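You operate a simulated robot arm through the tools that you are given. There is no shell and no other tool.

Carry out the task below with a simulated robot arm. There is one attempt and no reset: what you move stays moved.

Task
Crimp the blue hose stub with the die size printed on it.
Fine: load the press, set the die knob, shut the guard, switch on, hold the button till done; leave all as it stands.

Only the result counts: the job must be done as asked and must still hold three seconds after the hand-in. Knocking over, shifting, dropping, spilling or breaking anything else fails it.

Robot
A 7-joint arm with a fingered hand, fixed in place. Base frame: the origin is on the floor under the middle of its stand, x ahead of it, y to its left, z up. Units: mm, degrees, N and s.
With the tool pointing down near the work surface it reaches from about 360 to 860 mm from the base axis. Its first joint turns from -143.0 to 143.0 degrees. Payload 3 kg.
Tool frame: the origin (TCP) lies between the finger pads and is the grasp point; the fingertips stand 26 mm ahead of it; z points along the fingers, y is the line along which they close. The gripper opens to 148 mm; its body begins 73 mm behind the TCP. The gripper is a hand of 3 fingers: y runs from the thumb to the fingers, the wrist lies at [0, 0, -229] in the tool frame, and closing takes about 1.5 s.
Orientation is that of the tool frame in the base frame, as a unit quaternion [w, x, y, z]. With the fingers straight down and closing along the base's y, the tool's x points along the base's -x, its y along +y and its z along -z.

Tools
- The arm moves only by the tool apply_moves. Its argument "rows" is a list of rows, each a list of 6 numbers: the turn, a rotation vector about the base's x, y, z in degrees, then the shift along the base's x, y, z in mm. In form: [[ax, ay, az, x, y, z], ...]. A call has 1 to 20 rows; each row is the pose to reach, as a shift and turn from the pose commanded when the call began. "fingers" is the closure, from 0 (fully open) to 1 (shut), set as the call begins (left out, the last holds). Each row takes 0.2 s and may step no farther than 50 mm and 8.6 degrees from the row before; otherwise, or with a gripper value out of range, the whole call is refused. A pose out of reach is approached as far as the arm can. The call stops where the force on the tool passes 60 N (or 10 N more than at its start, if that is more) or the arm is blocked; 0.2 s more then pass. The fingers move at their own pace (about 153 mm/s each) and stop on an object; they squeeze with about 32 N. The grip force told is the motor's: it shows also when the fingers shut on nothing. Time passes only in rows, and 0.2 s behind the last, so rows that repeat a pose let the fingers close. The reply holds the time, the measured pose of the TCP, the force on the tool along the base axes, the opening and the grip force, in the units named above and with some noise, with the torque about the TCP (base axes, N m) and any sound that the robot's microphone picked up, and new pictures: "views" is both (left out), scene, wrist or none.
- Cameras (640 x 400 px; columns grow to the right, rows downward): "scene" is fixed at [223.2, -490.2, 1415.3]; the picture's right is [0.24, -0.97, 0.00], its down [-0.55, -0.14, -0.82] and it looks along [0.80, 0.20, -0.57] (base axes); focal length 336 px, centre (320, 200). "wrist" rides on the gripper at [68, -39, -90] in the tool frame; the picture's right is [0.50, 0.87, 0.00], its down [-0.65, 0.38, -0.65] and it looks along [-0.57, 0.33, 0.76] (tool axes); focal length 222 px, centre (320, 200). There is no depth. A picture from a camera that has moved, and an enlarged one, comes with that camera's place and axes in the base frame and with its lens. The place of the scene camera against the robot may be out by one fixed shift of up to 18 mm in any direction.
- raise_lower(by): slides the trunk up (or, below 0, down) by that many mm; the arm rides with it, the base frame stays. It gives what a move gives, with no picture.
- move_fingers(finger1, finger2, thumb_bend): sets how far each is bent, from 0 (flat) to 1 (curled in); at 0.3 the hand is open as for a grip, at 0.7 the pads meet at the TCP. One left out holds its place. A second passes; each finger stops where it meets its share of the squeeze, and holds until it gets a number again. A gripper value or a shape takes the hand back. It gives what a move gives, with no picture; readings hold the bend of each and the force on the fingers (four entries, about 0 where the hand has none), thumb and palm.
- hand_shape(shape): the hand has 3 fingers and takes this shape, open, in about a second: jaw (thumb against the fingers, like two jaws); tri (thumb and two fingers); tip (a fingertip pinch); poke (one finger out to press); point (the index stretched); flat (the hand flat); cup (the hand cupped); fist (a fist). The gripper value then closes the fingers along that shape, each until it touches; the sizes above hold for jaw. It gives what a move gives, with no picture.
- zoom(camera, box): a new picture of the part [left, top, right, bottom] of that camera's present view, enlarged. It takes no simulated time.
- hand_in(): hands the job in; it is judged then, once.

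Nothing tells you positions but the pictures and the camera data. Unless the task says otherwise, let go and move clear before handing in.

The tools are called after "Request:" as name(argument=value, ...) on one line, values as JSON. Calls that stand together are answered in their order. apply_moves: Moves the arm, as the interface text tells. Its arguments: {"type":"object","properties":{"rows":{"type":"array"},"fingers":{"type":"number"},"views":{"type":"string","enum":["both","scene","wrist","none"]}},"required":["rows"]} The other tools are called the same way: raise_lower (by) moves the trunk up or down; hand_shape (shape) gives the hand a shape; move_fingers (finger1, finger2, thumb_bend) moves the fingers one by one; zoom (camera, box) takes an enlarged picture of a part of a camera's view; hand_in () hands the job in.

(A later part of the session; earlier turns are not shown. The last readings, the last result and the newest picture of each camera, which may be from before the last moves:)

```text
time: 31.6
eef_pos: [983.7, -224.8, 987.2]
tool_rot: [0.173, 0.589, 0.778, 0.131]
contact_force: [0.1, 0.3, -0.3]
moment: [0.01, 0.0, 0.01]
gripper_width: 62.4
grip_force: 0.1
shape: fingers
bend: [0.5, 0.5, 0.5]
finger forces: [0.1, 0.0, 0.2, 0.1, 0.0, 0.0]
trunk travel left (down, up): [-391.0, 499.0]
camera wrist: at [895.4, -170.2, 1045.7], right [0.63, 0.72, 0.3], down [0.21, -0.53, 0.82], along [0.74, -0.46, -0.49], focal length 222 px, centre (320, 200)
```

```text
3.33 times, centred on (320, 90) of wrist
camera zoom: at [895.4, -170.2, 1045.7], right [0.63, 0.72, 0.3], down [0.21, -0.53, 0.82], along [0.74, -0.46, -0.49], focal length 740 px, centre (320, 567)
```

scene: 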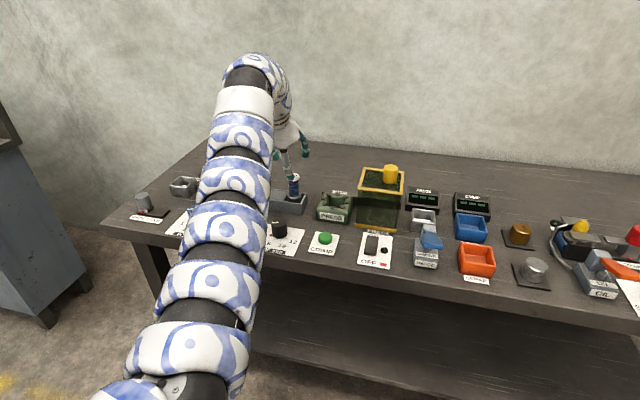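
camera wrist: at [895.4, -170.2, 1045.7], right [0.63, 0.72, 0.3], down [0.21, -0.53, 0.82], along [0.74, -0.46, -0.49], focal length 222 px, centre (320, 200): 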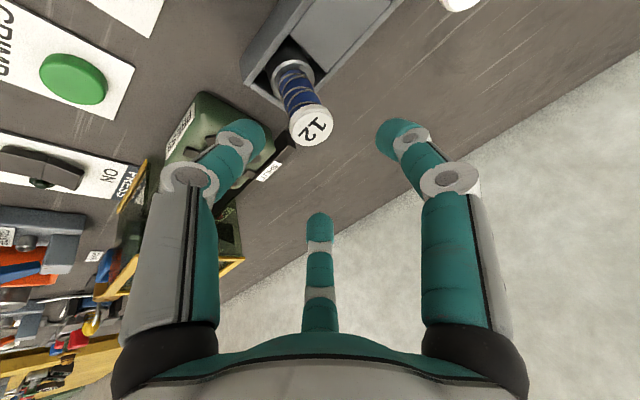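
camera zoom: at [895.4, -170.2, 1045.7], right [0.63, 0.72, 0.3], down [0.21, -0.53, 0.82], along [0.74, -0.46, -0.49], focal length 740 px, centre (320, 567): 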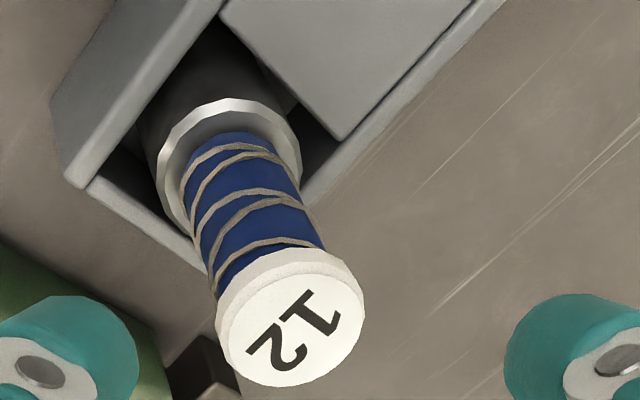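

The stub axis is at about [1012, -225.5]. I move to align above it and descend part way, then check.

Request:
move_fingers(finger1=0.49, finger2=0.49, thumb_bend=0.53)

Request:
apply_moves(rows=[[0, 0, 0, 9, -0.3, -5], [0, 0, 0, 17.5, -0.5, -15], [0, 0, 0, 17.5, -0.5, -30], [0, 0, 0, 17.5, -0.5, -45], [0, 0, 0, 17.5, -0.5, -45]])

```text
time: 32.6
eef_pos: [983.4, -224.6, 988.1]
tool_rot: [0.173, 0.59, 0.778, 0.131]
contact_force: [-0.3, 0.0, 0.1]
moment: [-0.03, -0.01, -0.02]
gripper_width: 58.8
grip_force: 0.0
shape: fingers
bend: [0.49, 0.49, 0.53]
finger forces: [0.0, 0.0, 0.0, 0.0, 0.0, 0.1]
trunk travel left (down, up): [-391.0, 499.0]
```

```text
time: 33.8
eef_pos: [1000.4, -226.5, 942.0]
tool_rot: [0.173, 0.589, 0.778, 0.131]
contact_force: [-0.5, 0.0, -0.4]
moment: [-0.02, 0.02, -0.02]
gripper_width: 58.5
grip_force: 0.0
shape: fingers
bend: [0.49, 0.49, 0.53]
finger forces: [0.0, 0.0, 0.0, 0.0, 0.0, 0.0]
trunk travel left (down, up): [-391.0, 499.0]
camera wrist: at [912.2, -171.0, 999.2], right [0.63, 0.72, 0.29], down [0.22, -0.53, 0.82], along [0.74, -0.46, -0.49], focal length 222 px, centre (320, 200)
```

scene: 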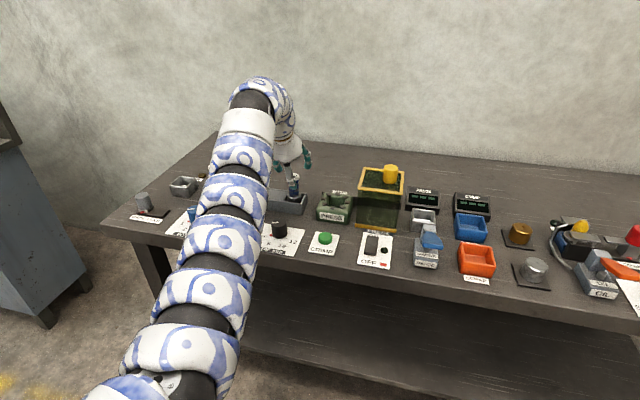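
wrist: 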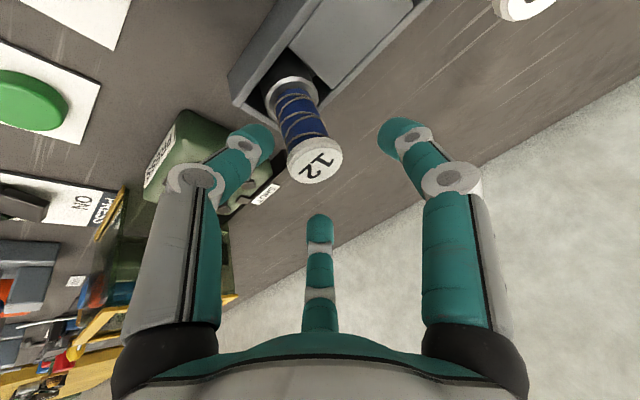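

Request:
zoom(camera="wrist", box=[220, 60, 420, 260])

```text
2.00 times, centred on (320, 160) of wrist
camera zoom: at [912.2, -171.0, 999.2], right [0.63, 0.72, 0.29], down [0.22, -0.53, 0.82], along [0.74, -0.46, -0.49], focal length 444 px, centre (320, 280)
```

zoom: 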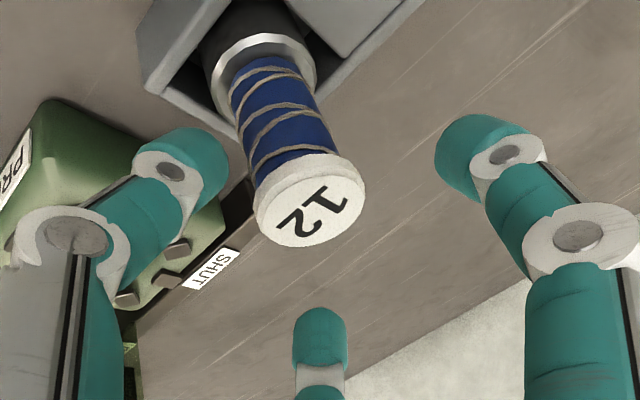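

Aligned within a millimetre or two. I descend the remaining 50 mm slowly.

Request:
apply_moves(rows=[[0, 0, 0, 0, 0, -12], [0, 0, 0, 0, 0, -24], [0, 0, 0, 0, 0, -30], [0, 0, 0, 0, 0, -30]], views="wrist")

```text
time: 34.8
eef_pos: [1001.2, -225.4, 912.9]
tool_rot: [0.172, 0.59, 0.778, 0.13]
contact_force: [-0.9, 0.1, -0.7]
moment: [-0.02, 0.07, -0.03]
gripper_width: 58.7
grip_force: 0.1
shape: fingers
bend: [0.49, 0.49, 0.53]
finger forces: [0.0, 0.0, 0.0, 0.0, 0.0, 0.1]
trunk travel left (down, up): [-391.0, 499.0]
camera wrist: at [912.2, -171.7, 970.4], right [0.63, 0.72, 0.3], down [0.21, -0.53, 0.82], along [0.74, -0.46, -0.49], focal length 222 px, centre (320, 200)
```

wrist: 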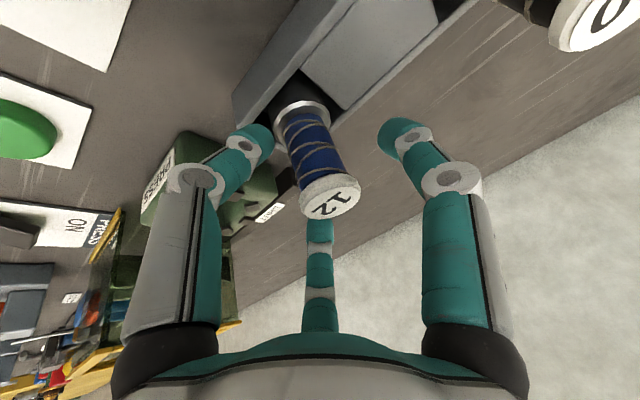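

Request:
apply_moves(rows=[[0, 0, 0, 0, 0, -8], [0, 0, 0, 0, 0, -15], [0, 0, 0, 0, 0, -20], [0, 0, 0, 0, 0, -20]], views="both")

Request:
zoom(camera="wrist", box=[200, 60, 420, 260])

```text
time: 35.8
eef_pos: [1000.3, -224.8, 891.9]
tool_rot: [0.173, 0.589, 0.778, 0.132]
contact_force: [0.2, 0.5, -0.3]
moment: [0.03, -0.01, 0.03]
gripper_width: 58.8
grip_force: 0.1
shape: fingers
bend: [0.49, 0.49, 0.53]
finger forces: [0.0, 0.1, 0.0, 0.0, 0.1, 0.0]
trunk travel left (down, up): [-391.0, 499.0]
camera wrist: at [911.8, -170.5, 951.2], right [0.63, 0.72, 0.3], down [0.21, -0.53, 0.82], along [0.74, -0.46, -0.49], focal length 222 px, centre (320, 200)
```

scene: 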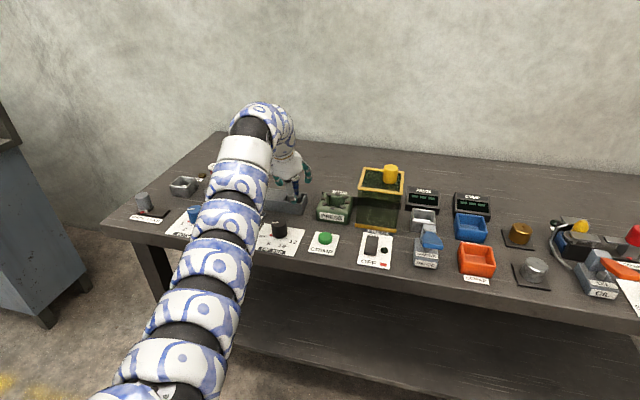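
wrist: 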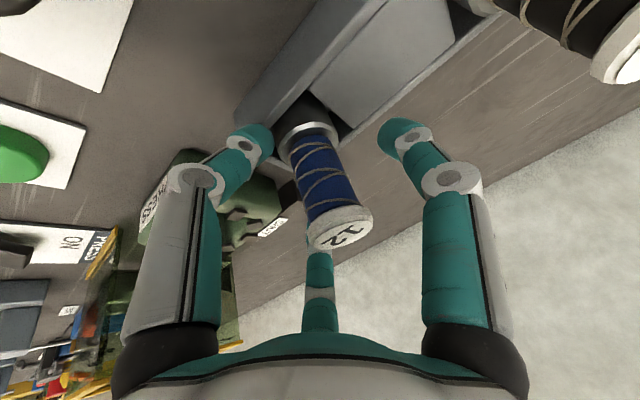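

```text
2.00 times, centred on (310, 160) of wrist
camera zoom: at [911.8, -170.5, 951.2], right [0.63, 0.72, 0.3], down [0.21, -0.53, 0.82], along [0.74, -0.46, -0.49], focal length 444 px, centre (340, 280)
```

zoom: 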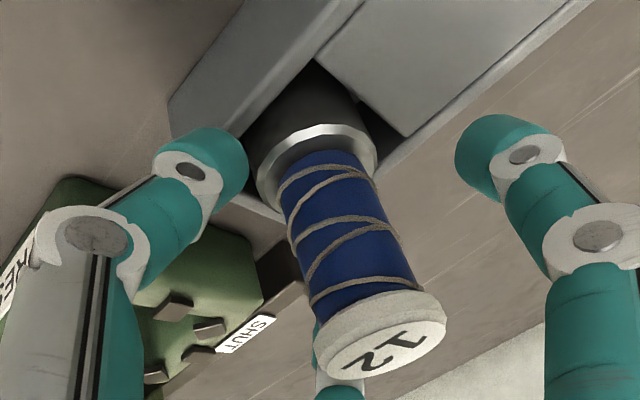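

The stub sits between the digits with no contact so far. I close the digits in small steps and watch the forces.

Request:
move_fingers(finger1=0.56, finger2=0.56, thumb_bend=0.57)

Request:
zoom(camera="wrist", box=[200, 60, 420, 260])

```text
time: 36.8
eef_pos: [1001.0, -225.3, 892.9]
tool_rot: [0.173, 0.589, 0.779, 0.13]
contact_force: [0.4, 0.2, 0.1]
moment: [-0.03, 0.0, 0.02]
gripper_width: 42.9
grip_force: 0.1
shape: fingers
bend: [0.56, 0.56, 0.56]
finger forces: [0.1, 0.1, 0.0, 0.1, 0.0, 0.0]
trunk travel left (down, up): [-391.0, 499.0]
```

```text
2.00 times, centred on (310, 160) of wrist
camera zoom: at [911.8, -170.7, 951.2], right [0.63, 0.72, 0.3], down [0.21, -0.53, 0.82], along [0.74, -0.46, -0.49], focal length 444 px, centre (340, 280)
```

zoom: 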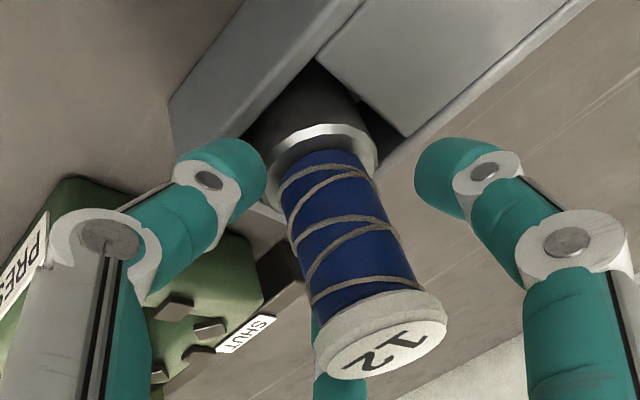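

Request:
apply_moves(rows=[[0, 0, 0, -0.5, 0, 3], [0, 0, 0, -1, 0, 3]], views="none")

Request:
move_fingers(finger1=0.6, finger2=0.6, thumb_bend=0.6)

Request:
zoom(camera="wrist", box=[200, 60, 420, 260])

```text
time: 37.4
eef_pos: [1001.0, -226.0, 895.7]
tool_rot: [0.173, 0.589, 0.779, 0.131]
contact_force: [-1.0, 0.6, -0.8]
moment: [-0.01, -0.01, -0.01]
gripper_width: 43.0
grip_force: 0.1
shape: fingers
bend: [0.56, 0.56, 0.56]
finger forces: [0.0, 0.0, 0.1, 0.0, 0.1, 0.1]
trunk travel left (down, up): [-391.0, 499.0]
```

```text
time: 38.4
eef_pos: [998.8, -225.4, 896.9]
tool_rot: [0.174, 0.59, 0.778, 0.131]
contact_force: [0.6, -0.7, -0.7]
moment: [0.0, -0.05, 0.02]
gripper_width: 30.2
grip_force: 0.0
shape: fingers
bend: [0.6, 0.6, 0.6]
finger forces: [0.0, 0.1, 0.1, 0.0, 0.0, 0.0]
trunk travel left (down, up): [-391.0, 499.0]
```

```text
2.00 times, centred on (310, 160) of wrist
camera zoom: at [911.2, -171.0, 954.5], right [0.63, 0.72, 0.3], down [0.21, -0.53, 0.82], along [0.74, -0.46, -0.49], focal length 444 px, centre (340, 280)
```

zoom: 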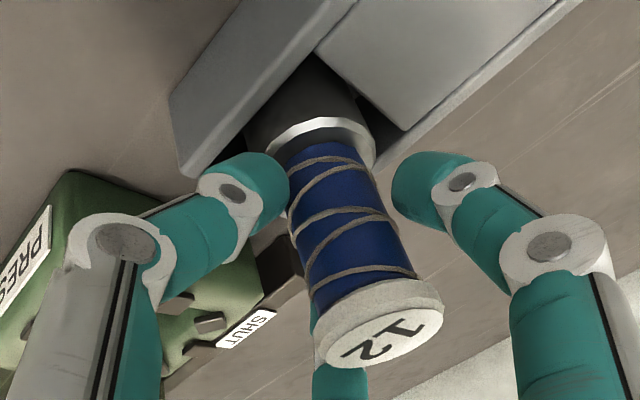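

Request:
move_fingers(finger1=0.63, finger2=0.63, thumb_bend=0.62)

Request:
zoom(camera="wrist", box=[200, 60, 420, 260])

```text
time: 39.4
eef_pos: [1000.8, -224.5, 896.4]
tool_rot: [0.173, 0.589, 0.779, 0.131]
contact_force: [0.3, -0.8, 0.3]
moment: [-0.02, 0.01, 0.03]
gripper_width: 24.8
grip_force: 1.3
shape: fingers
bend: [0.62, 0.62, 0.62]
finger forces: [1.0, 1.1, 0.0, 0.0, 0.9, 0.0]
trunk travel left (down, up): [-391.0, 499.0]
```

```text
2.00 times, centred on (310, 160) of wrist
camera zoom: at [911.2, -171.0, 954.4], right [0.63, 0.72, 0.3], down [0.21, -0.53, 0.82], along [0.74, -0.46, -0.49], focal length 444 px, centre (340, 280)
```

zoom: 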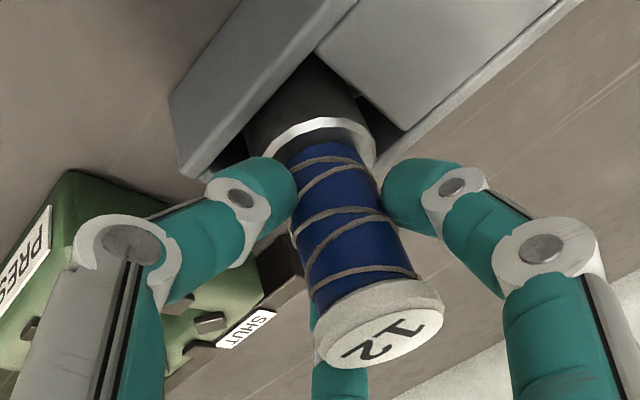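

All three digits touch the hose evenly at about 1 N. I squeeze firmly now.

Request:
move_fingers(finger1=0.75, finger2=0.75, thumb_bend=0.75)

Request:
zoom(camera="wrist", box=[200, 60, 420, 260])

```text
time: 40.4
eef_pos: [999.9, -224.9, 896.6]
tool_rot: [0.173, 0.589, 0.779, 0.131]
contact_force: [0.0, -0.2, -0.3]
moment: [0.0, 0.03, -0.02]
gripper_width: 21.1
grip_force: 17.2
shape: fingers
bend: [0.62, 0.62, 0.66]
finger forces: [11.1, 11.1, 0.0, 0.1, 12.1, 0.0]
trunk travel left (down, up): [-391.0, 499.0]
```

```text
2.00 times, centred on (310, 160) of wrist
camera zoom: at [911.3, -171.0, 954.1], right [0.63, 0.72, 0.3], down [0.21, -0.53, 0.82], along [0.74, -0.46, -0.49], focal length 444 px, centre (340, 280)
```

zoom: 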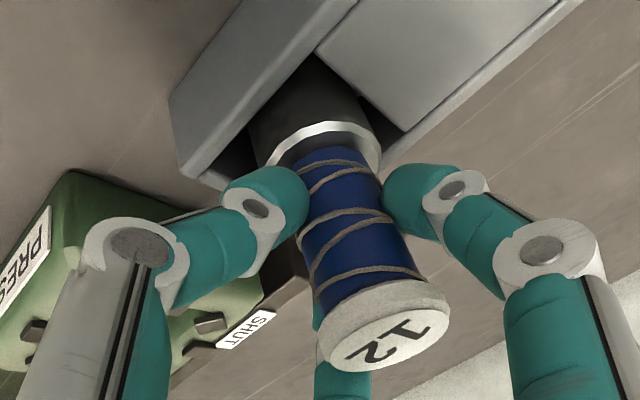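

Good grip, about 11 N per digit. I lift straight up 75 mm.

Request:
apply_moves(rows=[[0, 0, 0, 0, 0, 8], [0, 0, 0, 0, 0, 18], [0, 0, 0, 0, 0, 30], [0, 0, 0, 0, 0, 42], [0, 0, 0, 0, 0, 54], [0, 0, 0, 0, 0, 65], [0, 0, 0, 0, 0, 75], [0, 0, 0, 0, 0, 75]], views="both")

Request:
zoom(camera="scene", box=[220, 110, 420, 235])

Request:
zoom(camera="wrist", box=[160, 40, 440, 260])

```text
time: 42.2
eef_pos: [1001.8, -224.0, 970.9]
tool_rot: [0.173, 0.588, 0.779, 0.131]
contact_force: [-0.1, 0.7, -2.3]
moment: [0.02, 0.04, -0.01]
gripper_width: 21.1
grip_force: 16.8
shape: fingers
bend: [0.62, 0.62, 0.66]
finger forces: [11.1, 10.9, 0.1, 0.1, 12.0, 0.1]
trunk travel left (down, up): [-391.0, 499.0]
camera wrist: at [911.8, -170.8, 1029.0], right [0.63, 0.72, 0.29], down [0.22, -0.53, 0.82], along [0.74, -0.46, -0.49], focal length 222 px, centre (320, 200)
```

scene: 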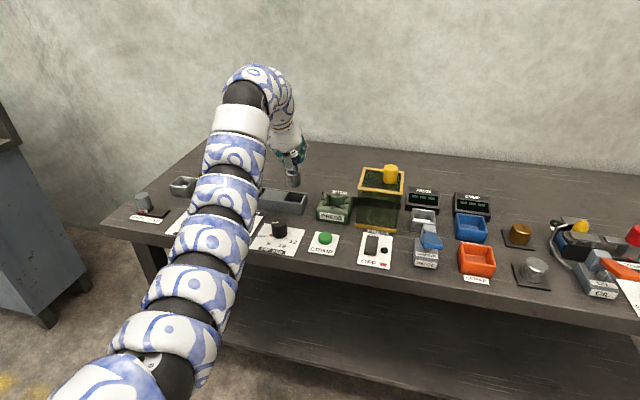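
wrist: 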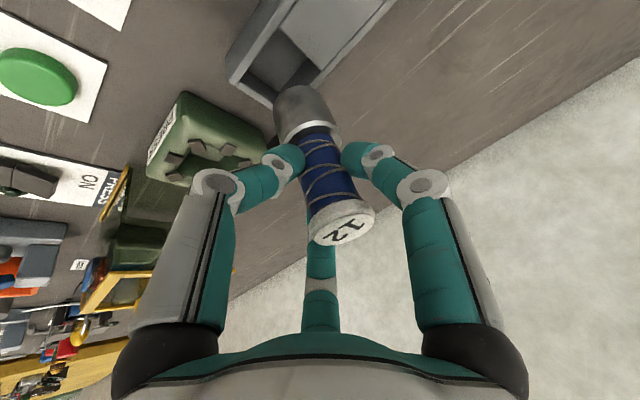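

```text
3.20 times, centred on (320, 172) of scene
camera zoom: at [223.2, -490.2, 1415.3], right [0.24, -0.97, 0.0], down [-0.55, -0.14, -0.82], along [0.8, 0.2, -0.57], focal length 1076 px, centre (320, 288)
```

zoom: 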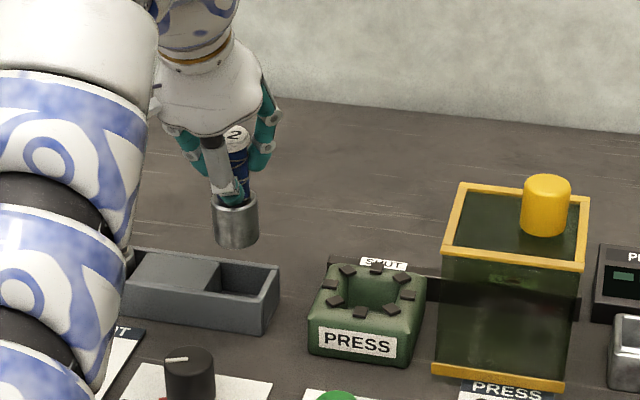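

```text
1.82 times, centred on (300, 150) of wrist
camera zoom: at [911.8, -170.8, 1029.0], right [0.63, 0.72, 0.29], down [0.22, -0.53, 0.82], along [0.74, -0.46, -0.49], focal length 404 px, centre (356, 291)
```

zoom: 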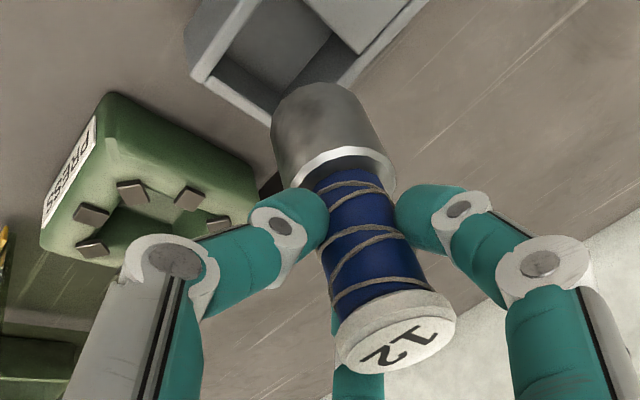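

The stub is lifted clear and still upright. I carry it sideways over the press hole at [1010, -350], keeping the height.

Request:
apply_moves(rows=[[0, 0, 0, -1, -15, 0], [0, 0, 0, -2, -35, 0], [0, 0, 0, -3, -55, 0], [0, 0, 0, -4, -75, 0], [0, 0, 0, -5, -95, 0], [0, 0, 0, -6, -112, 0], [0, 0, 0, -6, -124, 0], [0, 0, 0, -6, -124, 0]], views="both")

Request:
zoom(camera="scene", box=[260, 110, 460, 235])

Request:
zoom(camera="wrist", box=[160, 40, 440, 260])

```text
time: 44.0
eef_pos: [995.3, -348.4, 970.7]
tool_rot: [0.172, 0.589, 0.779, 0.131]
contact_force: [0.9, 0.4, -3.2]
moment: [0.0, 0.05, 0.05]
gripper_width: 20.8
grip_force: 16.9
shape: fingers
bend: [0.62, 0.62, 0.66]
finger forces: [11.2, 10.9, 0.0, 0.1, 12.0, 0.0]
trunk travel left (down, up): [-391.0, 499.0]
camera wrist: at [906.1, -295.2, 1029.5], right [0.63, 0.72, 0.3], down [0.21, -0.53, 0.82], along [0.74, -0.46, -0.49], focal length 222 px, centre (320, 200)
```

scene: 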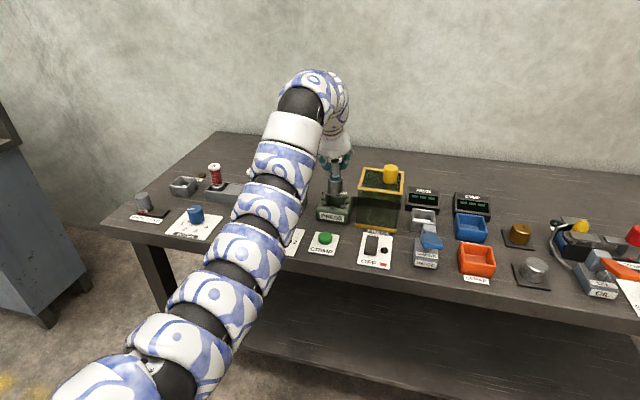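
wrist: 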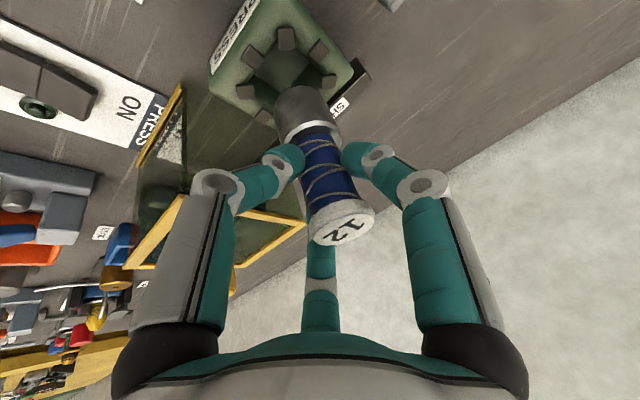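

```text
3.20 times, centred on (360, 172) of scene
camera zoom: at [223.2, -490.2, 1415.3], right [0.24, -0.97, 0.0], down [-0.55, -0.14, -0.82], along [0.8, 0.2, -0.57], focal length 1076 px, centre (192, 288)
```

zoom: 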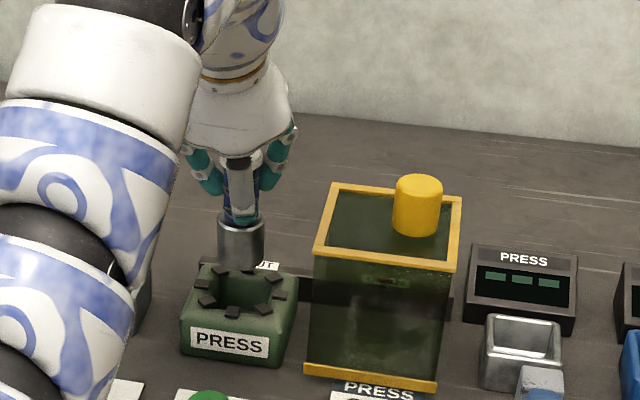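

```text
1.82 times, centred on (300, 150) of wrist
camera zoom: at [906.1, -295.2, 1029.5], right [0.63, 0.72, 0.3], down [0.21, -0.53, 0.82], along [0.74, -0.46, -0.49], focal length 404 px, centre (356, 291)
```

zoom: 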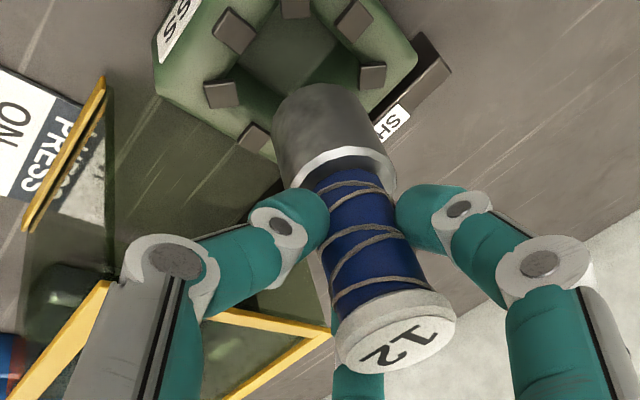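

The ferrule hangs over the hole, about 2 mm too far forward. I correct and start lowering, watching forces.

Request:
apply_moves(rows=[[0, 0, 0, -2.5, 1, 0], [0, 0, 0, -2.5, 1, -10], [0, 0, 0, -2.5, 1, -20], [0, 0, 0, -2.5, 1, -30], [0, 0, 0, -2.5, 1, -30]], views="both")

Request:
zoom(camera="scene", box=[280, 130, 400, 240])

Request:
zoom(camera="wrist", box=[160, 0, 440, 220])

```text
time: 45.2
eef_pos: [993.0, -348.2, 939.9]
tool_rot: [0.173, 0.589, 0.779, 0.131]
contact_force: [-0.2, 0.3, -3.2]
moment: [-0.02, 0.05, -0.01]
gripper_width: 20.7
grip_force: 16.9
shape: fingers
bend: [0.62, 0.62, 0.66]
finger forces: [11.3, 10.8, 0.0, 0.0, 12.0, 0.0]
trunk travel left (down, up): [-391.0, 499.0]
camera wrist: at [903.7, -294.3, 999.0], right [0.63, 0.72, 0.3], down [0.21, -0.53, 0.82], along [0.74, -0.46, -0.49], focal length 222 px, centre (320, 200)
```

scene: 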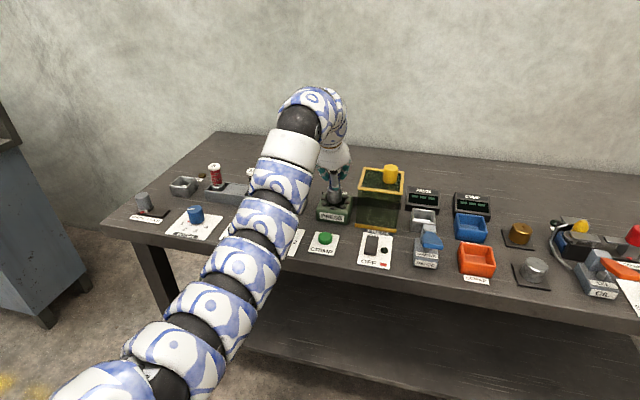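
wrist: 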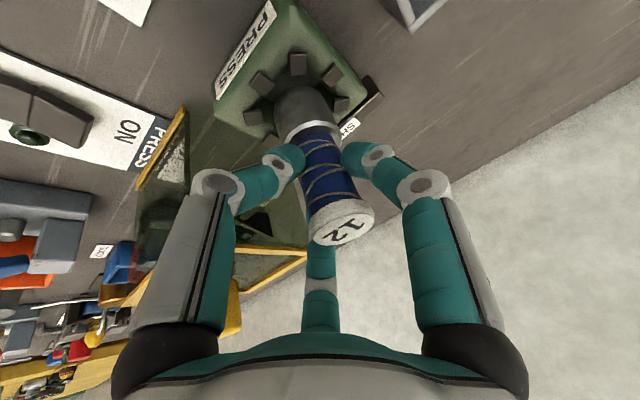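

```text
3.64 times, centred on (340, 185) of scene
camera zoom: at [223.2, -490.2, 1415.3], right [0.24, -0.97, 0.0], down [-0.55, -0.14, -0.82], along [0.8, 0.2, -0.57], focal length 1223 px, centre (247, 254)
```

zoom: 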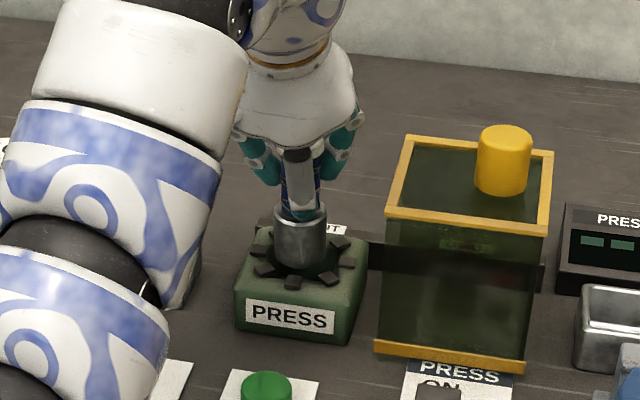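

```text
1.82 times, centred on (300, 110) of wrist
camera zoom: at [903.7, -294.3, 999.0], right [0.63, 0.72, 0.3], down [0.21, -0.53, 0.82], along [0.74, -0.46, -0.49], focal length 404 px, centre (356, 364)
```

zoom: 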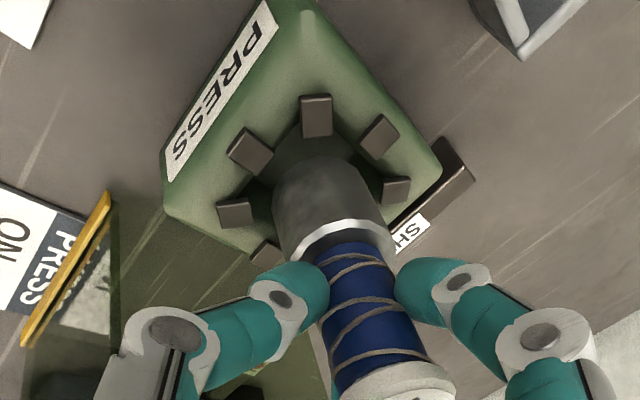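

Ferrule tip is just at the ring, roughly 2 mm off to the left. I nudge -2 mm in y and continue lowering.

Request:
apply_moves(rows=[[0, 0, 0, -0.5, -2.2, 0], [0, 0, 0, -0.5, -2.2, -8], [0, 0, 0, -0.5, -2.2, -16], [0, 0, 0, -0.5, -2.2, -24], [0, 0, 0, -0.5, -2.2, -24]], views="wrist")

Request:
zoom(camera="scene", box=[280, 130, 400, 240])

Request:
zoom(camera="wrist", box=[160, 0, 440, 220])

```text
time: 46.4
eef_pos: [990.3, -350.2, 915.5]
tool_rot: [0.173, 0.589, 0.778, 0.131]
contact_force: [-0.2, 0.7, -3.5]
moment: [-0.04, 0.01, 0.03]
gripper_width: 20.8
grip_force: 16.8
shape: fingers
bend: [0.62, 0.62, 0.66]
finger forces: [11.3, 11.0, 0.1, 0.1, 11.8, 0.1]
trunk travel left (down, up): [-391.0, 499.0]
camera wrist: at [902.4, -296.5, 973.9], right [0.63, 0.72, 0.29], down [0.22, -0.53, 0.82], along [0.74, -0.46, -0.49], focal length 222 px, centre (320, 200)
```

wrist: 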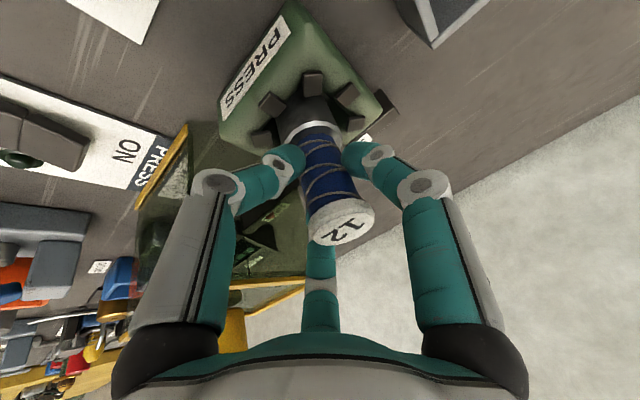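

```text
3.64 times, centred on (340, 185) of scene
camera zoom: at [223.2, -490.2, 1415.3], right [0.24, -0.97, 0.0], down [-0.55, -0.14, -0.82], along [0.8, 0.2, -0.57], focal length 1223 px, centre (247, 254)
```

zoom: 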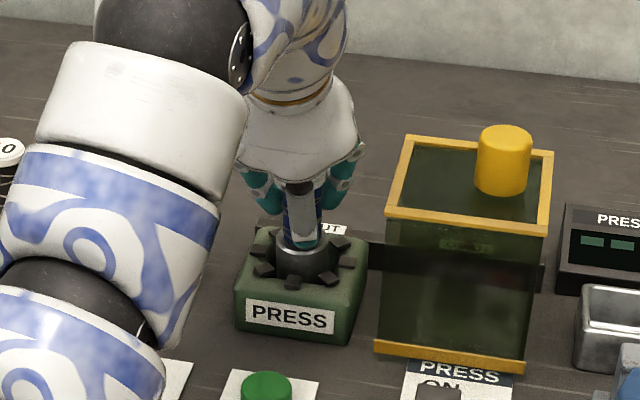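

```text
1.82 times, centred on (300, 110) of wrist
camera zoom: at [902.4, -296.5, 973.9], right [0.63, 0.72, 0.29], down [0.22, -0.53, 0.82], along [0.74, -0.46, -0.49], focal length 404 px, centre (356, 364)
```

zoom: 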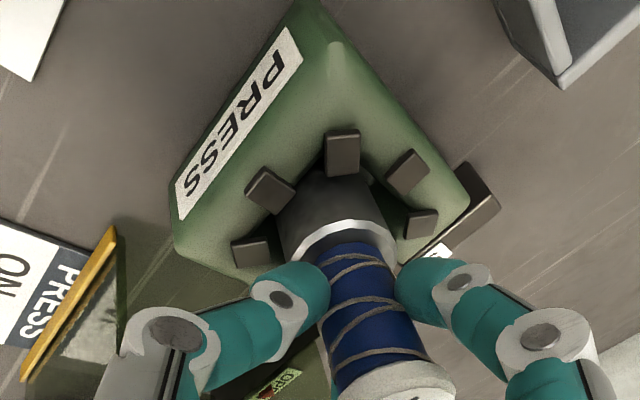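

Ferrule is inside the ring without touching. I lower in small steps while watching the vertical force.

Request:
apply_moves(rows=[[0, 0, 0, 0, 0, -4], [0, 0, 0, 0, 0, -8], [0, 0, 0, 0, 0, -8]], views="none")

Request:
zoom(camera="wrist", box=[160, 0, 440, 220])

```text
time: 47.2
eef_pos: [991.0, -349.3, 908.1]
tool_rot: [0.173, 0.589, 0.779, 0.13]
contact_force: [0.8, -0.2, -3.3]
moment: [0.01, 0.02, 0.02]
gripper_width: 20.8
grip_force: 17.4
shape: fingers
bend: [0.62, 0.62, 0.66]
finger forces: [11.4, 10.8, 0.1, 0.0, 12.0, 0.0]
trunk travel left (down, up): [-391.0, 499.0]
```

```text
1.82 times, centred on (300, 110) of wrist
camera zoom: at [902.7, -295.7, 966.9], right [0.63, 0.72, 0.3], down [0.21, -0.53, 0.82], along [0.74, -0.46, -0.49], focal length 404 px, centre (356, 364)
```

zoom: 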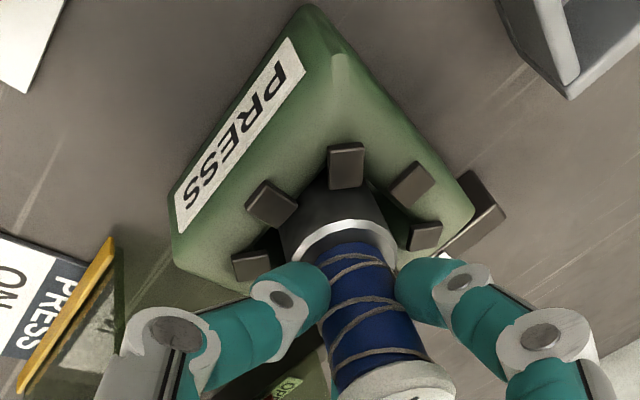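

Request:
apply_moves(rows=[[0, 0, 0, 0, 0, -3], [0, 0, 0, 0, 0, -6], [0, 0, 0, 0, 0, -6]], views="none")

Request:
zoom(camera="wrist", box=[160, 0, 440, 220])

Request:
zoom(camera="scene", box=[290, 140, 380, 230])

```text
time: 48.0
eef_pos: [991.6, -349.7, 902.2]
tool_rot: [0.172, 0.589, 0.778, 0.131]
contact_force: [0.4, 1.0, -2.8]
moment: [0.0, 0.04, -0.01]
gripper_width: 20.9
grip_force: 17.2
shape: fingers
bend: [0.62, 0.62, 0.66]
finger forces: [11.4, 10.8, 0.1, 0.1, 12.1, 0.0]
trunk travel left (down, up): [-391.0, 499.0]
```

```text
1.82 times, centred on (300, 110) of wrist
camera zoom: at [903.3, -295.8, 960.3], right [0.63, 0.72, 0.3], down [0.21, -0.53, 0.82], along [0.74, -0.46, -0.49], focal length 404 px, centre (356, 364)
```

zoom: 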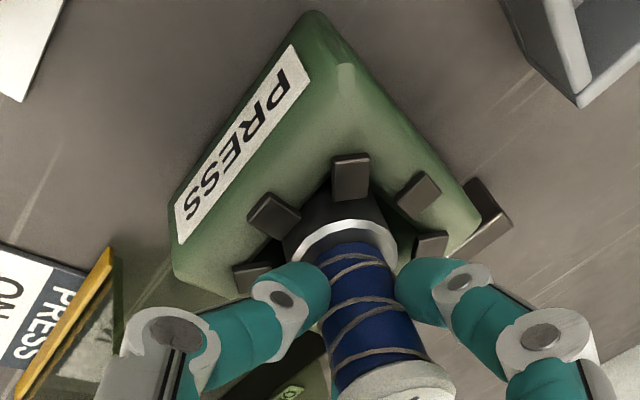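

```text
4.44 times, centred on (335, 185) of scene
camera zoom: at [223.2, -490.2, 1415.3], right [0.24, -0.97, 0.0], down [-0.55, -0.14, -0.82], along [0.8, 0.2, -0.57], focal length 1495 px, centre (253, 267)
```

zoom: 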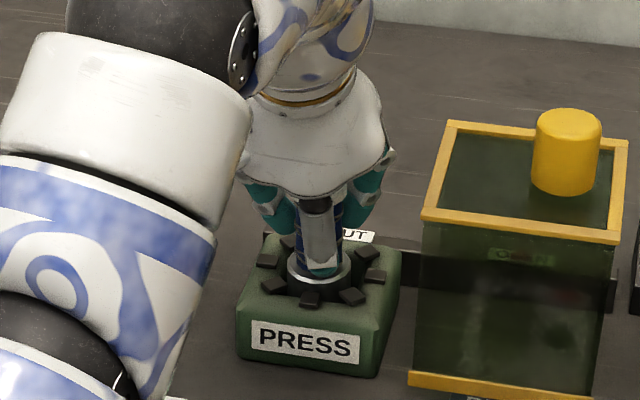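

Request:
apply_moves(rows=[[0, 0, 0, 0, 0, -2], [0, 0, 0, 0, 0, -4], [0, 0, 0, 0, 0, -4]], views="none")

Request:
apply_moves(rows=[[0, 0, 0, 0, 0, -1.5], [0, 0, 0, 0, 0, -3], [0, 0, 0, 0, 0, -3]], views="none")

Request:
zoom(camera="wrist", box=[160, 0, 440, 220])

```text
time: 48.8
eef_pos: [992.0, -348.6, 898.1]
tool_rot: [0.172, 0.589, 0.779, 0.131]
contact_force: [0.4, 0.3, -2.9]
moment: [0.02, 0.02, -0.04]
gripper_width: 20.6
grip_force: 17.7
shape: fingers
bend: [0.62, 0.62, 0.66]
finger forces: [11.4, 10.8, 0.1, 0.1, 12.1, 0.0]
trunk travel left (down, up): [-391.0, 499.0]
```

```text
time: 49.6
eef_pos: [992.4, -349.5, 895.6]
tool_rot: [0.172, 0.589, 0.779, 0.131]
contact_force: [1.3, 0.0, 1.0]
moment: [-0.03, 0.0, -0.01]
gripper_width: 20.7
grip_force: 17.7
shape: fingers
bend: [0.62, 0.62, 0.67]
finger forces: [11.6, 11.5, 0.1, 0.0, 12.1, 0.0]
trunk travel left (down, up): [-391.0, 499.0]
```

```text
1.82 times, centred on (300, 110) of wrist
camera zoom: at [903.3, -295.5, 953.9], right [0.63, 0.72, 0.3], down [0.21, -0.53, 0.82], along [0.74, -0.46, -0.49], focal length 404 px, centre (356, 364)
```

zoom: 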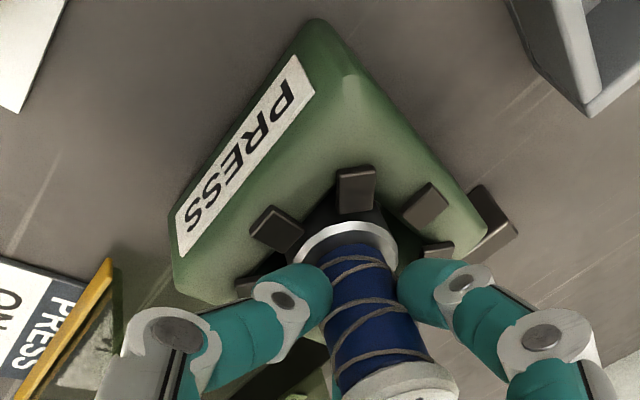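

The vertical force flipped to about +1 N: the stub stands on the press floor. I open the digits gently in steps.

Request:
move_fingers(finger1=0.6, finger2=0.6, thumb_bend=0.61)

Request:
move_fingers(finger1=0.5, finger2=0.52, thumb_bend=0.53)

Request:
apply_moves(rows=[[0, 0, 0, 0, 0, 0]], views="both")

Request:
zoom(camera="wrist", box=[160, 40, 440, 260])

Request:
zoom(camera="scene", box=[290, 140, 380, 230])

```text
time: 50.6
eef_pos: [991.2, -348.2, 895.4]
tool_rot: [0.173, 0.589, 0.778, 0.13]
contact_force: [1.0, -0.6, -0.3]
moment: [0.02, -0.03, 0.0]
gripper_width: 27.5
grip_force: 0.8
shape: fingers
bend: [0.6, 0.59, 0.61]
finger forces: [0.1, 0.6, 0.0, 0.0, 0.0, 0.1]
trunk travel left (down, up): [-391.0, 499.0]
```

```text
time: 51.6
eef_pos: [991.4, -349.2, 896.1]
tool_rot: [0.173, 0.589, 0.779, 0.131]
contact_force: [-1.5, -0.3, 0.3]
moment: [0.0, -0.02, 0.04]
gripper_width: 56.8
grip_force: 0.0
shape: fingers
bend: [0.5, 0.52, 0.53]
finger forces: [0.0, 0.0, 0.0, 0.0, 0.1, 0.0]
trunk travel left (down, up): [-391.0, 499.0]
```

```text
time: 52.0
eef_pos: [991.6, -349.6, 895.9]
tool_rot: [0.172, 0.59, 0.778, 0.131]
contact_force: [-0.9, -0.3, 0.0]
moment: [-0.04, 0.01, 0.01]
gripper_width: 56.6
grip_force: 0.1
shape: fingers
bend: [0.5, 0.52, 0.53]
finger forces: [0.0, 0.0, 0.0, 0.0, 0.0, 0.1]
trunk travel left (down, up): [-391.0, 499.0]
camera wrist: at [903.2, -295.3, 953.5], right [0.63, 0.72, 0.3], down [0.21, -0.53, 0.82], along [0.74, -0.46, -0.49], focal length 222 px, centre (320, 200)
```

scene: 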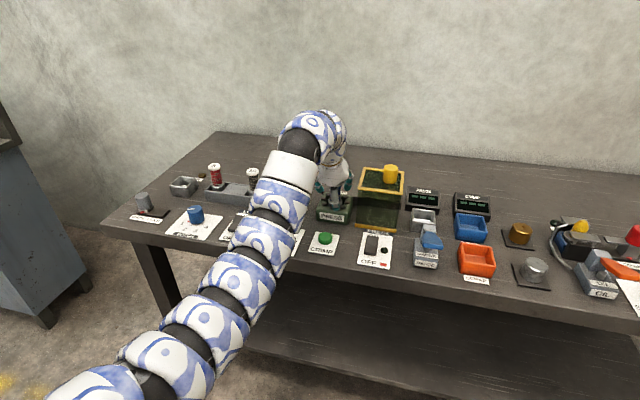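
wrist: 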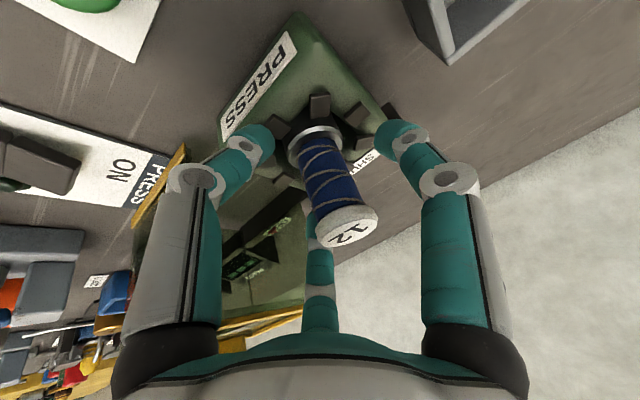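

```text
1.82 times, centred on (300, 150) of wrist
camera zoom: at [903.2, -295.3, 953.5], right [0.63, 0.72, 0.3], down [0.21, -0.53, 0.82], along [0.74, -0.46, -0.49], focal length 404 px, centre (356, 291)
```

zoom: 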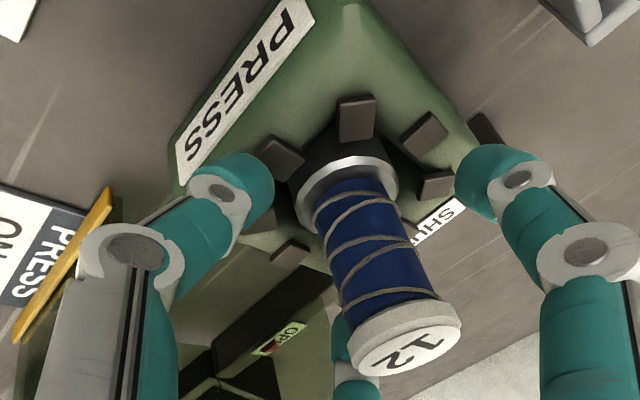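

```text
4.44 times, centred on (335, 185) of scene
camera zoom: at [223.2, -490.2, 1415.3], right [0.24, -0.97, 0.0], down [-0.55, -0.14, -0.82], along [0.8, 0.2, -0.57], focal length 1495 px, centre (253, 267)
```

zoom: 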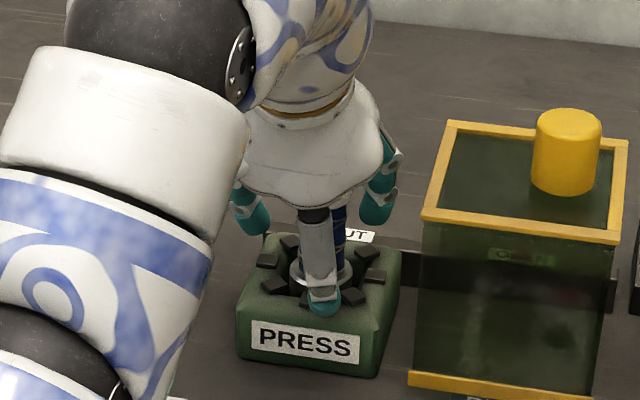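

The stub stands upright in the press and the hand has let go. I open the far finger slightly more and rise straight up.

Request:
move_fingers(finger2=0.47)

Request:
apply_moves(rows=[[0, 0, 0, 0, 0, 8], [0, 0, 0, 0, 0, 18], [0, 0, 0, 0, 0, 30], [0, 0, 0, 0, 0, 45], [0, 0, 0, 0, 0, 60], [0, 0, 0, 0, 0, 75], [0, 0, 0, 0, 0, 90], [0, 0, 0, 0, 0, 90]], views="both")

Request:
zoom(camera="scene", box=[280, 140, 460, 250])

```text
time: 53.0
eef_pos: [991.8, -349.2, 894.3]
tool_rot: [0.173, 0.589, 0.778, 0.131]
contact_force: [0.7, -0.9, 0.1]
moment: [-0.05, -0.03, 0.01]
gripper_width: 57.0
grip_force: 0.1
shape: fingers
bend: [0.5, 0.47, 0.53]
finger forces: [0.0, 0.1, 0.0, 0.0, 0.0, 0.0]
trunk travel left (down, up): [-391.0, 499.0]
```

```text
time: 54.8
eef_pos: [990.2, -349.4, 984.5]
tool_rot: [0.173, 0.588, 0.779, 0.131]
contact_force: [-0.1, 0.4, 0.0]
moment: [-0.01, -0.02, 0.01]
gripper_width: 56.8
grip_force: 0.1
shape: fingers
bend: [0.5, 0.47, 0.53]
finger forces: [0.1, 0.1, 0.1, 0.1, 0.0, 0.0]
trunk travel left (down, up): [-391.0, 499.0]
camera wrist: at [902.4, -296.0, 1042.9], right [0.63, 0.72, 0.3], down [0.21, -0.53, 0.82], along [0.74, -0.46, -0.49], focal length 222 px, centre (320, 200)
```

scene: 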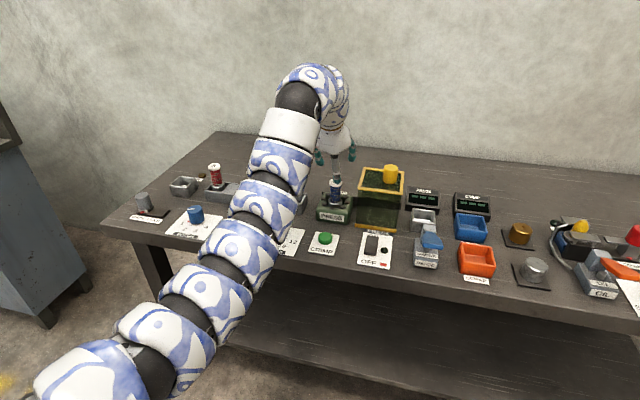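
wrist: 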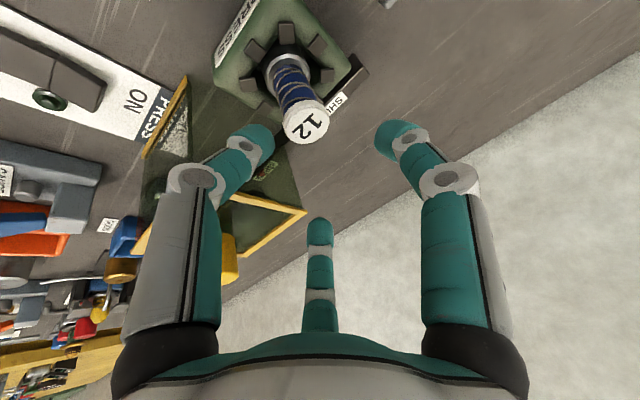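

```text
3.56 times, centred on (370, 195) of scene
camera zoom: at [223.2, -490.2, 1415.3], right [0.24, -0.97, 0.0], down [-0.55, -0.14, -0.82], along [0.8, 0.2, -0.57], focal length 1196 px, centre (142, 218)
```

zoom: 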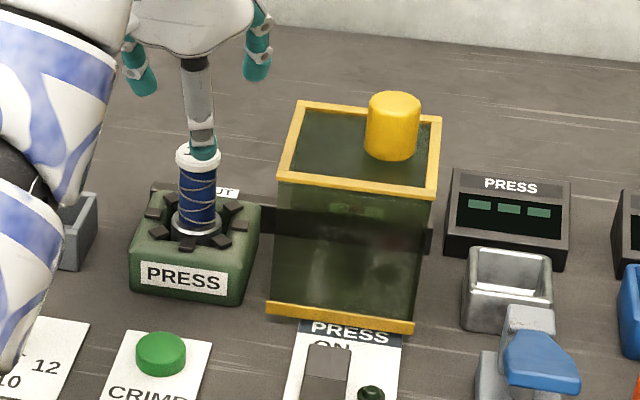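

The blue stub is loaded upright. Next I move to the die knob, untilting the hand to point straight down.

Request:
apply_moves(rows=[[0, 0, 0, -25, 20, 0], [0, 6, 0, -50, 45, 0], [0, 12, 0, -75, 70, 0], [0, 18, 0, -95, 95, -5], [0, 24, 0, -110, 115, -10], [0, 25, 0, -115, 124, -20], [0, 25, 0, -115, 124, -25], [0, 25, 0, -115, 124, -25]], views="both")

```text
time: 56.6
eef_pos: [876.1, -226.1, 959.3]
tool_rot: [0.0, 0.603, 0.798, -0.001]
contact_force: [-0.1, -0.2, 1.0]
moment: [-0.02, -0.03, 0.01]
gripper_width: 57.3
grip_force: 0.1
shape: fingers
bend: [0.5, 0.47, 0.53]
finger forces: [0.0, 0.1, 0.0, 0.1, 0.0, 0.1]
trunk travel left (down, up): [-391.0, 499.0]
camera wrist: at [819.7, -172.4, 1049.9], right [0.7, 0.72, 0.0], down [0.54, -0.53, 0.65], along [0.47, -0.46, -0.76], focal length 222 px, centre (320, 200)
```

scene: 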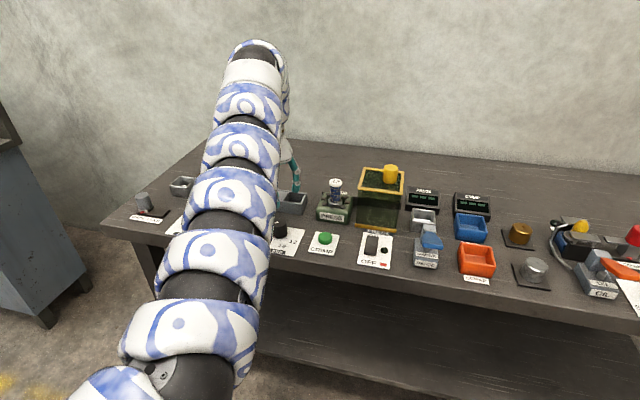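
wrist: 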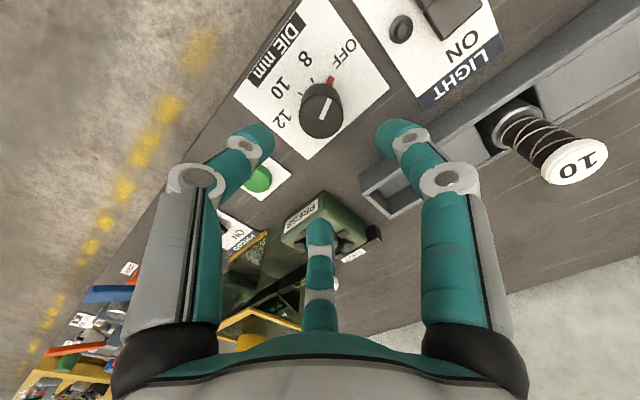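

Request:
zoom(camera="wrist", box=[240, 40, 400, 160])

```text
3.33 times, centred on (320, 100) of wrist
camera zoom: at [819.7, -172.4, 1049.9], right [0.7, 0.72, 0.0], down [0.54, -0.53, 0.65], along [0.47, -0.46, -0.76], focal length 740 px, centre (320, 533)
```

zoom: 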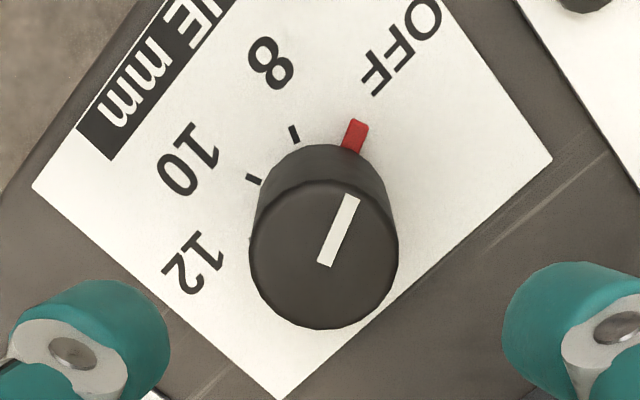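

Knob centre confirmed at about [875.5, -225], top z 844, diameter 41, pointing at OFF. I open the digits and descend around it.

Request:
move_fingers(finger1=0.46, finger2=0.46, thumb_bend=0.46)

Request:
apply_moves(rows=[[0, 0, 0, 0, 0.5, -20], [0, 0, 0, 0, 0.5, -40], [0, 0, 0, 0, 0.5, -60], [0, 0, 0, 0, 0.5, -75], [0, 0, 0, 0, 0.5, -88], [0, 0, 0, 0, 0.5, -98], [0, 0, 0, 0, 0.5, -106], [0, 0, 0, 0, 0.5, -106]], views="wrist")

Request:
zoom(camera="wrist", box=[200, 60, 440, 260])

```text
time: 57.6
eef_pos: [875.3, -227.0, 960.0]
tool_rot: [0.0, 0.604, 0.797, 0.0]
contact_force: [0.0, -0.6, -0.3]
moment: [0.02, 0.0, -0.01]
gripper_width: 74.6
grip_force: 0.1
shape: fingers
bend: [0.46, 0.46, 0.46]
finger forces: [0.0, 0.0, 0.0, 0.0, 0.1, 0.0]
trunk travel left (down, up): [-391.0, 499.0]
```

```text
time: 59.4
eef_pos: [875.6, -226.3, 854.2]
tool_rot: [0.0, 0.603, 0.797, 0.0]
contact_force: [0.2, 0.2, -0.6]
moment: [-0.02, -0.01, -0.04]
gripper_width: 74.9
grip_force: 0.0
shape: fingers
bend: [0.46, 0.46, 0.46]
finger forces: [0.0, 0.0, 0.1, 0.0, 0.0, 0.0]
trunk travel left (down, up): [-391.0, 499.0]
camera wrist: at [819.9, -172.7, 943.9], right [0.7, 0.72, 0.0], down [0.54, -0.53, 0.65], along [0.47, -0.46, -0.76], focal length 222 px, centre (320, 200)
```

wrist: 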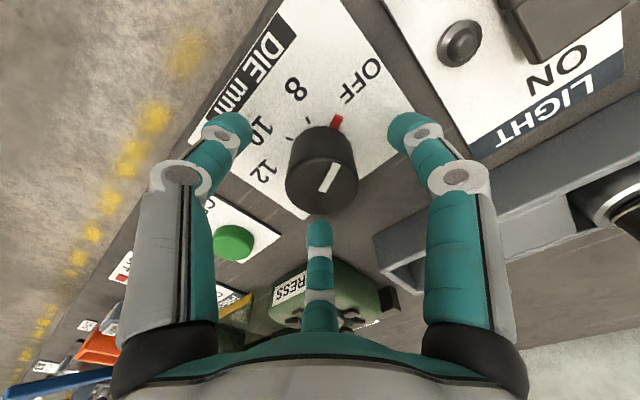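

```text
2.00 times, centred on (320, 160) of wrist
camera zoom: at [819.9, -172.7, 943.9], right [0.7, 0.72, 0.0], down [0.54, -0.53, 0.65], along [0.47, -0.46, -0.76], focal length 444 px, centre (320, 280)
```

zoom: 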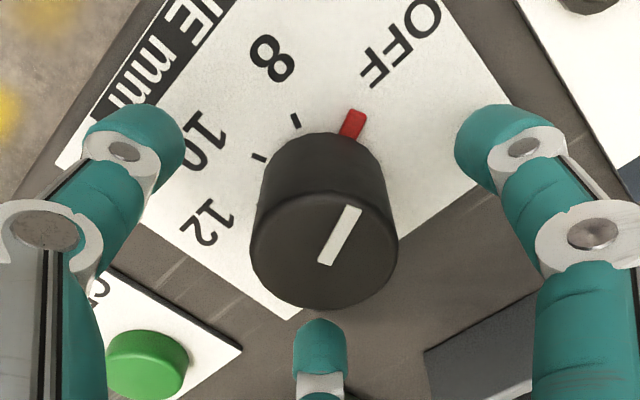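

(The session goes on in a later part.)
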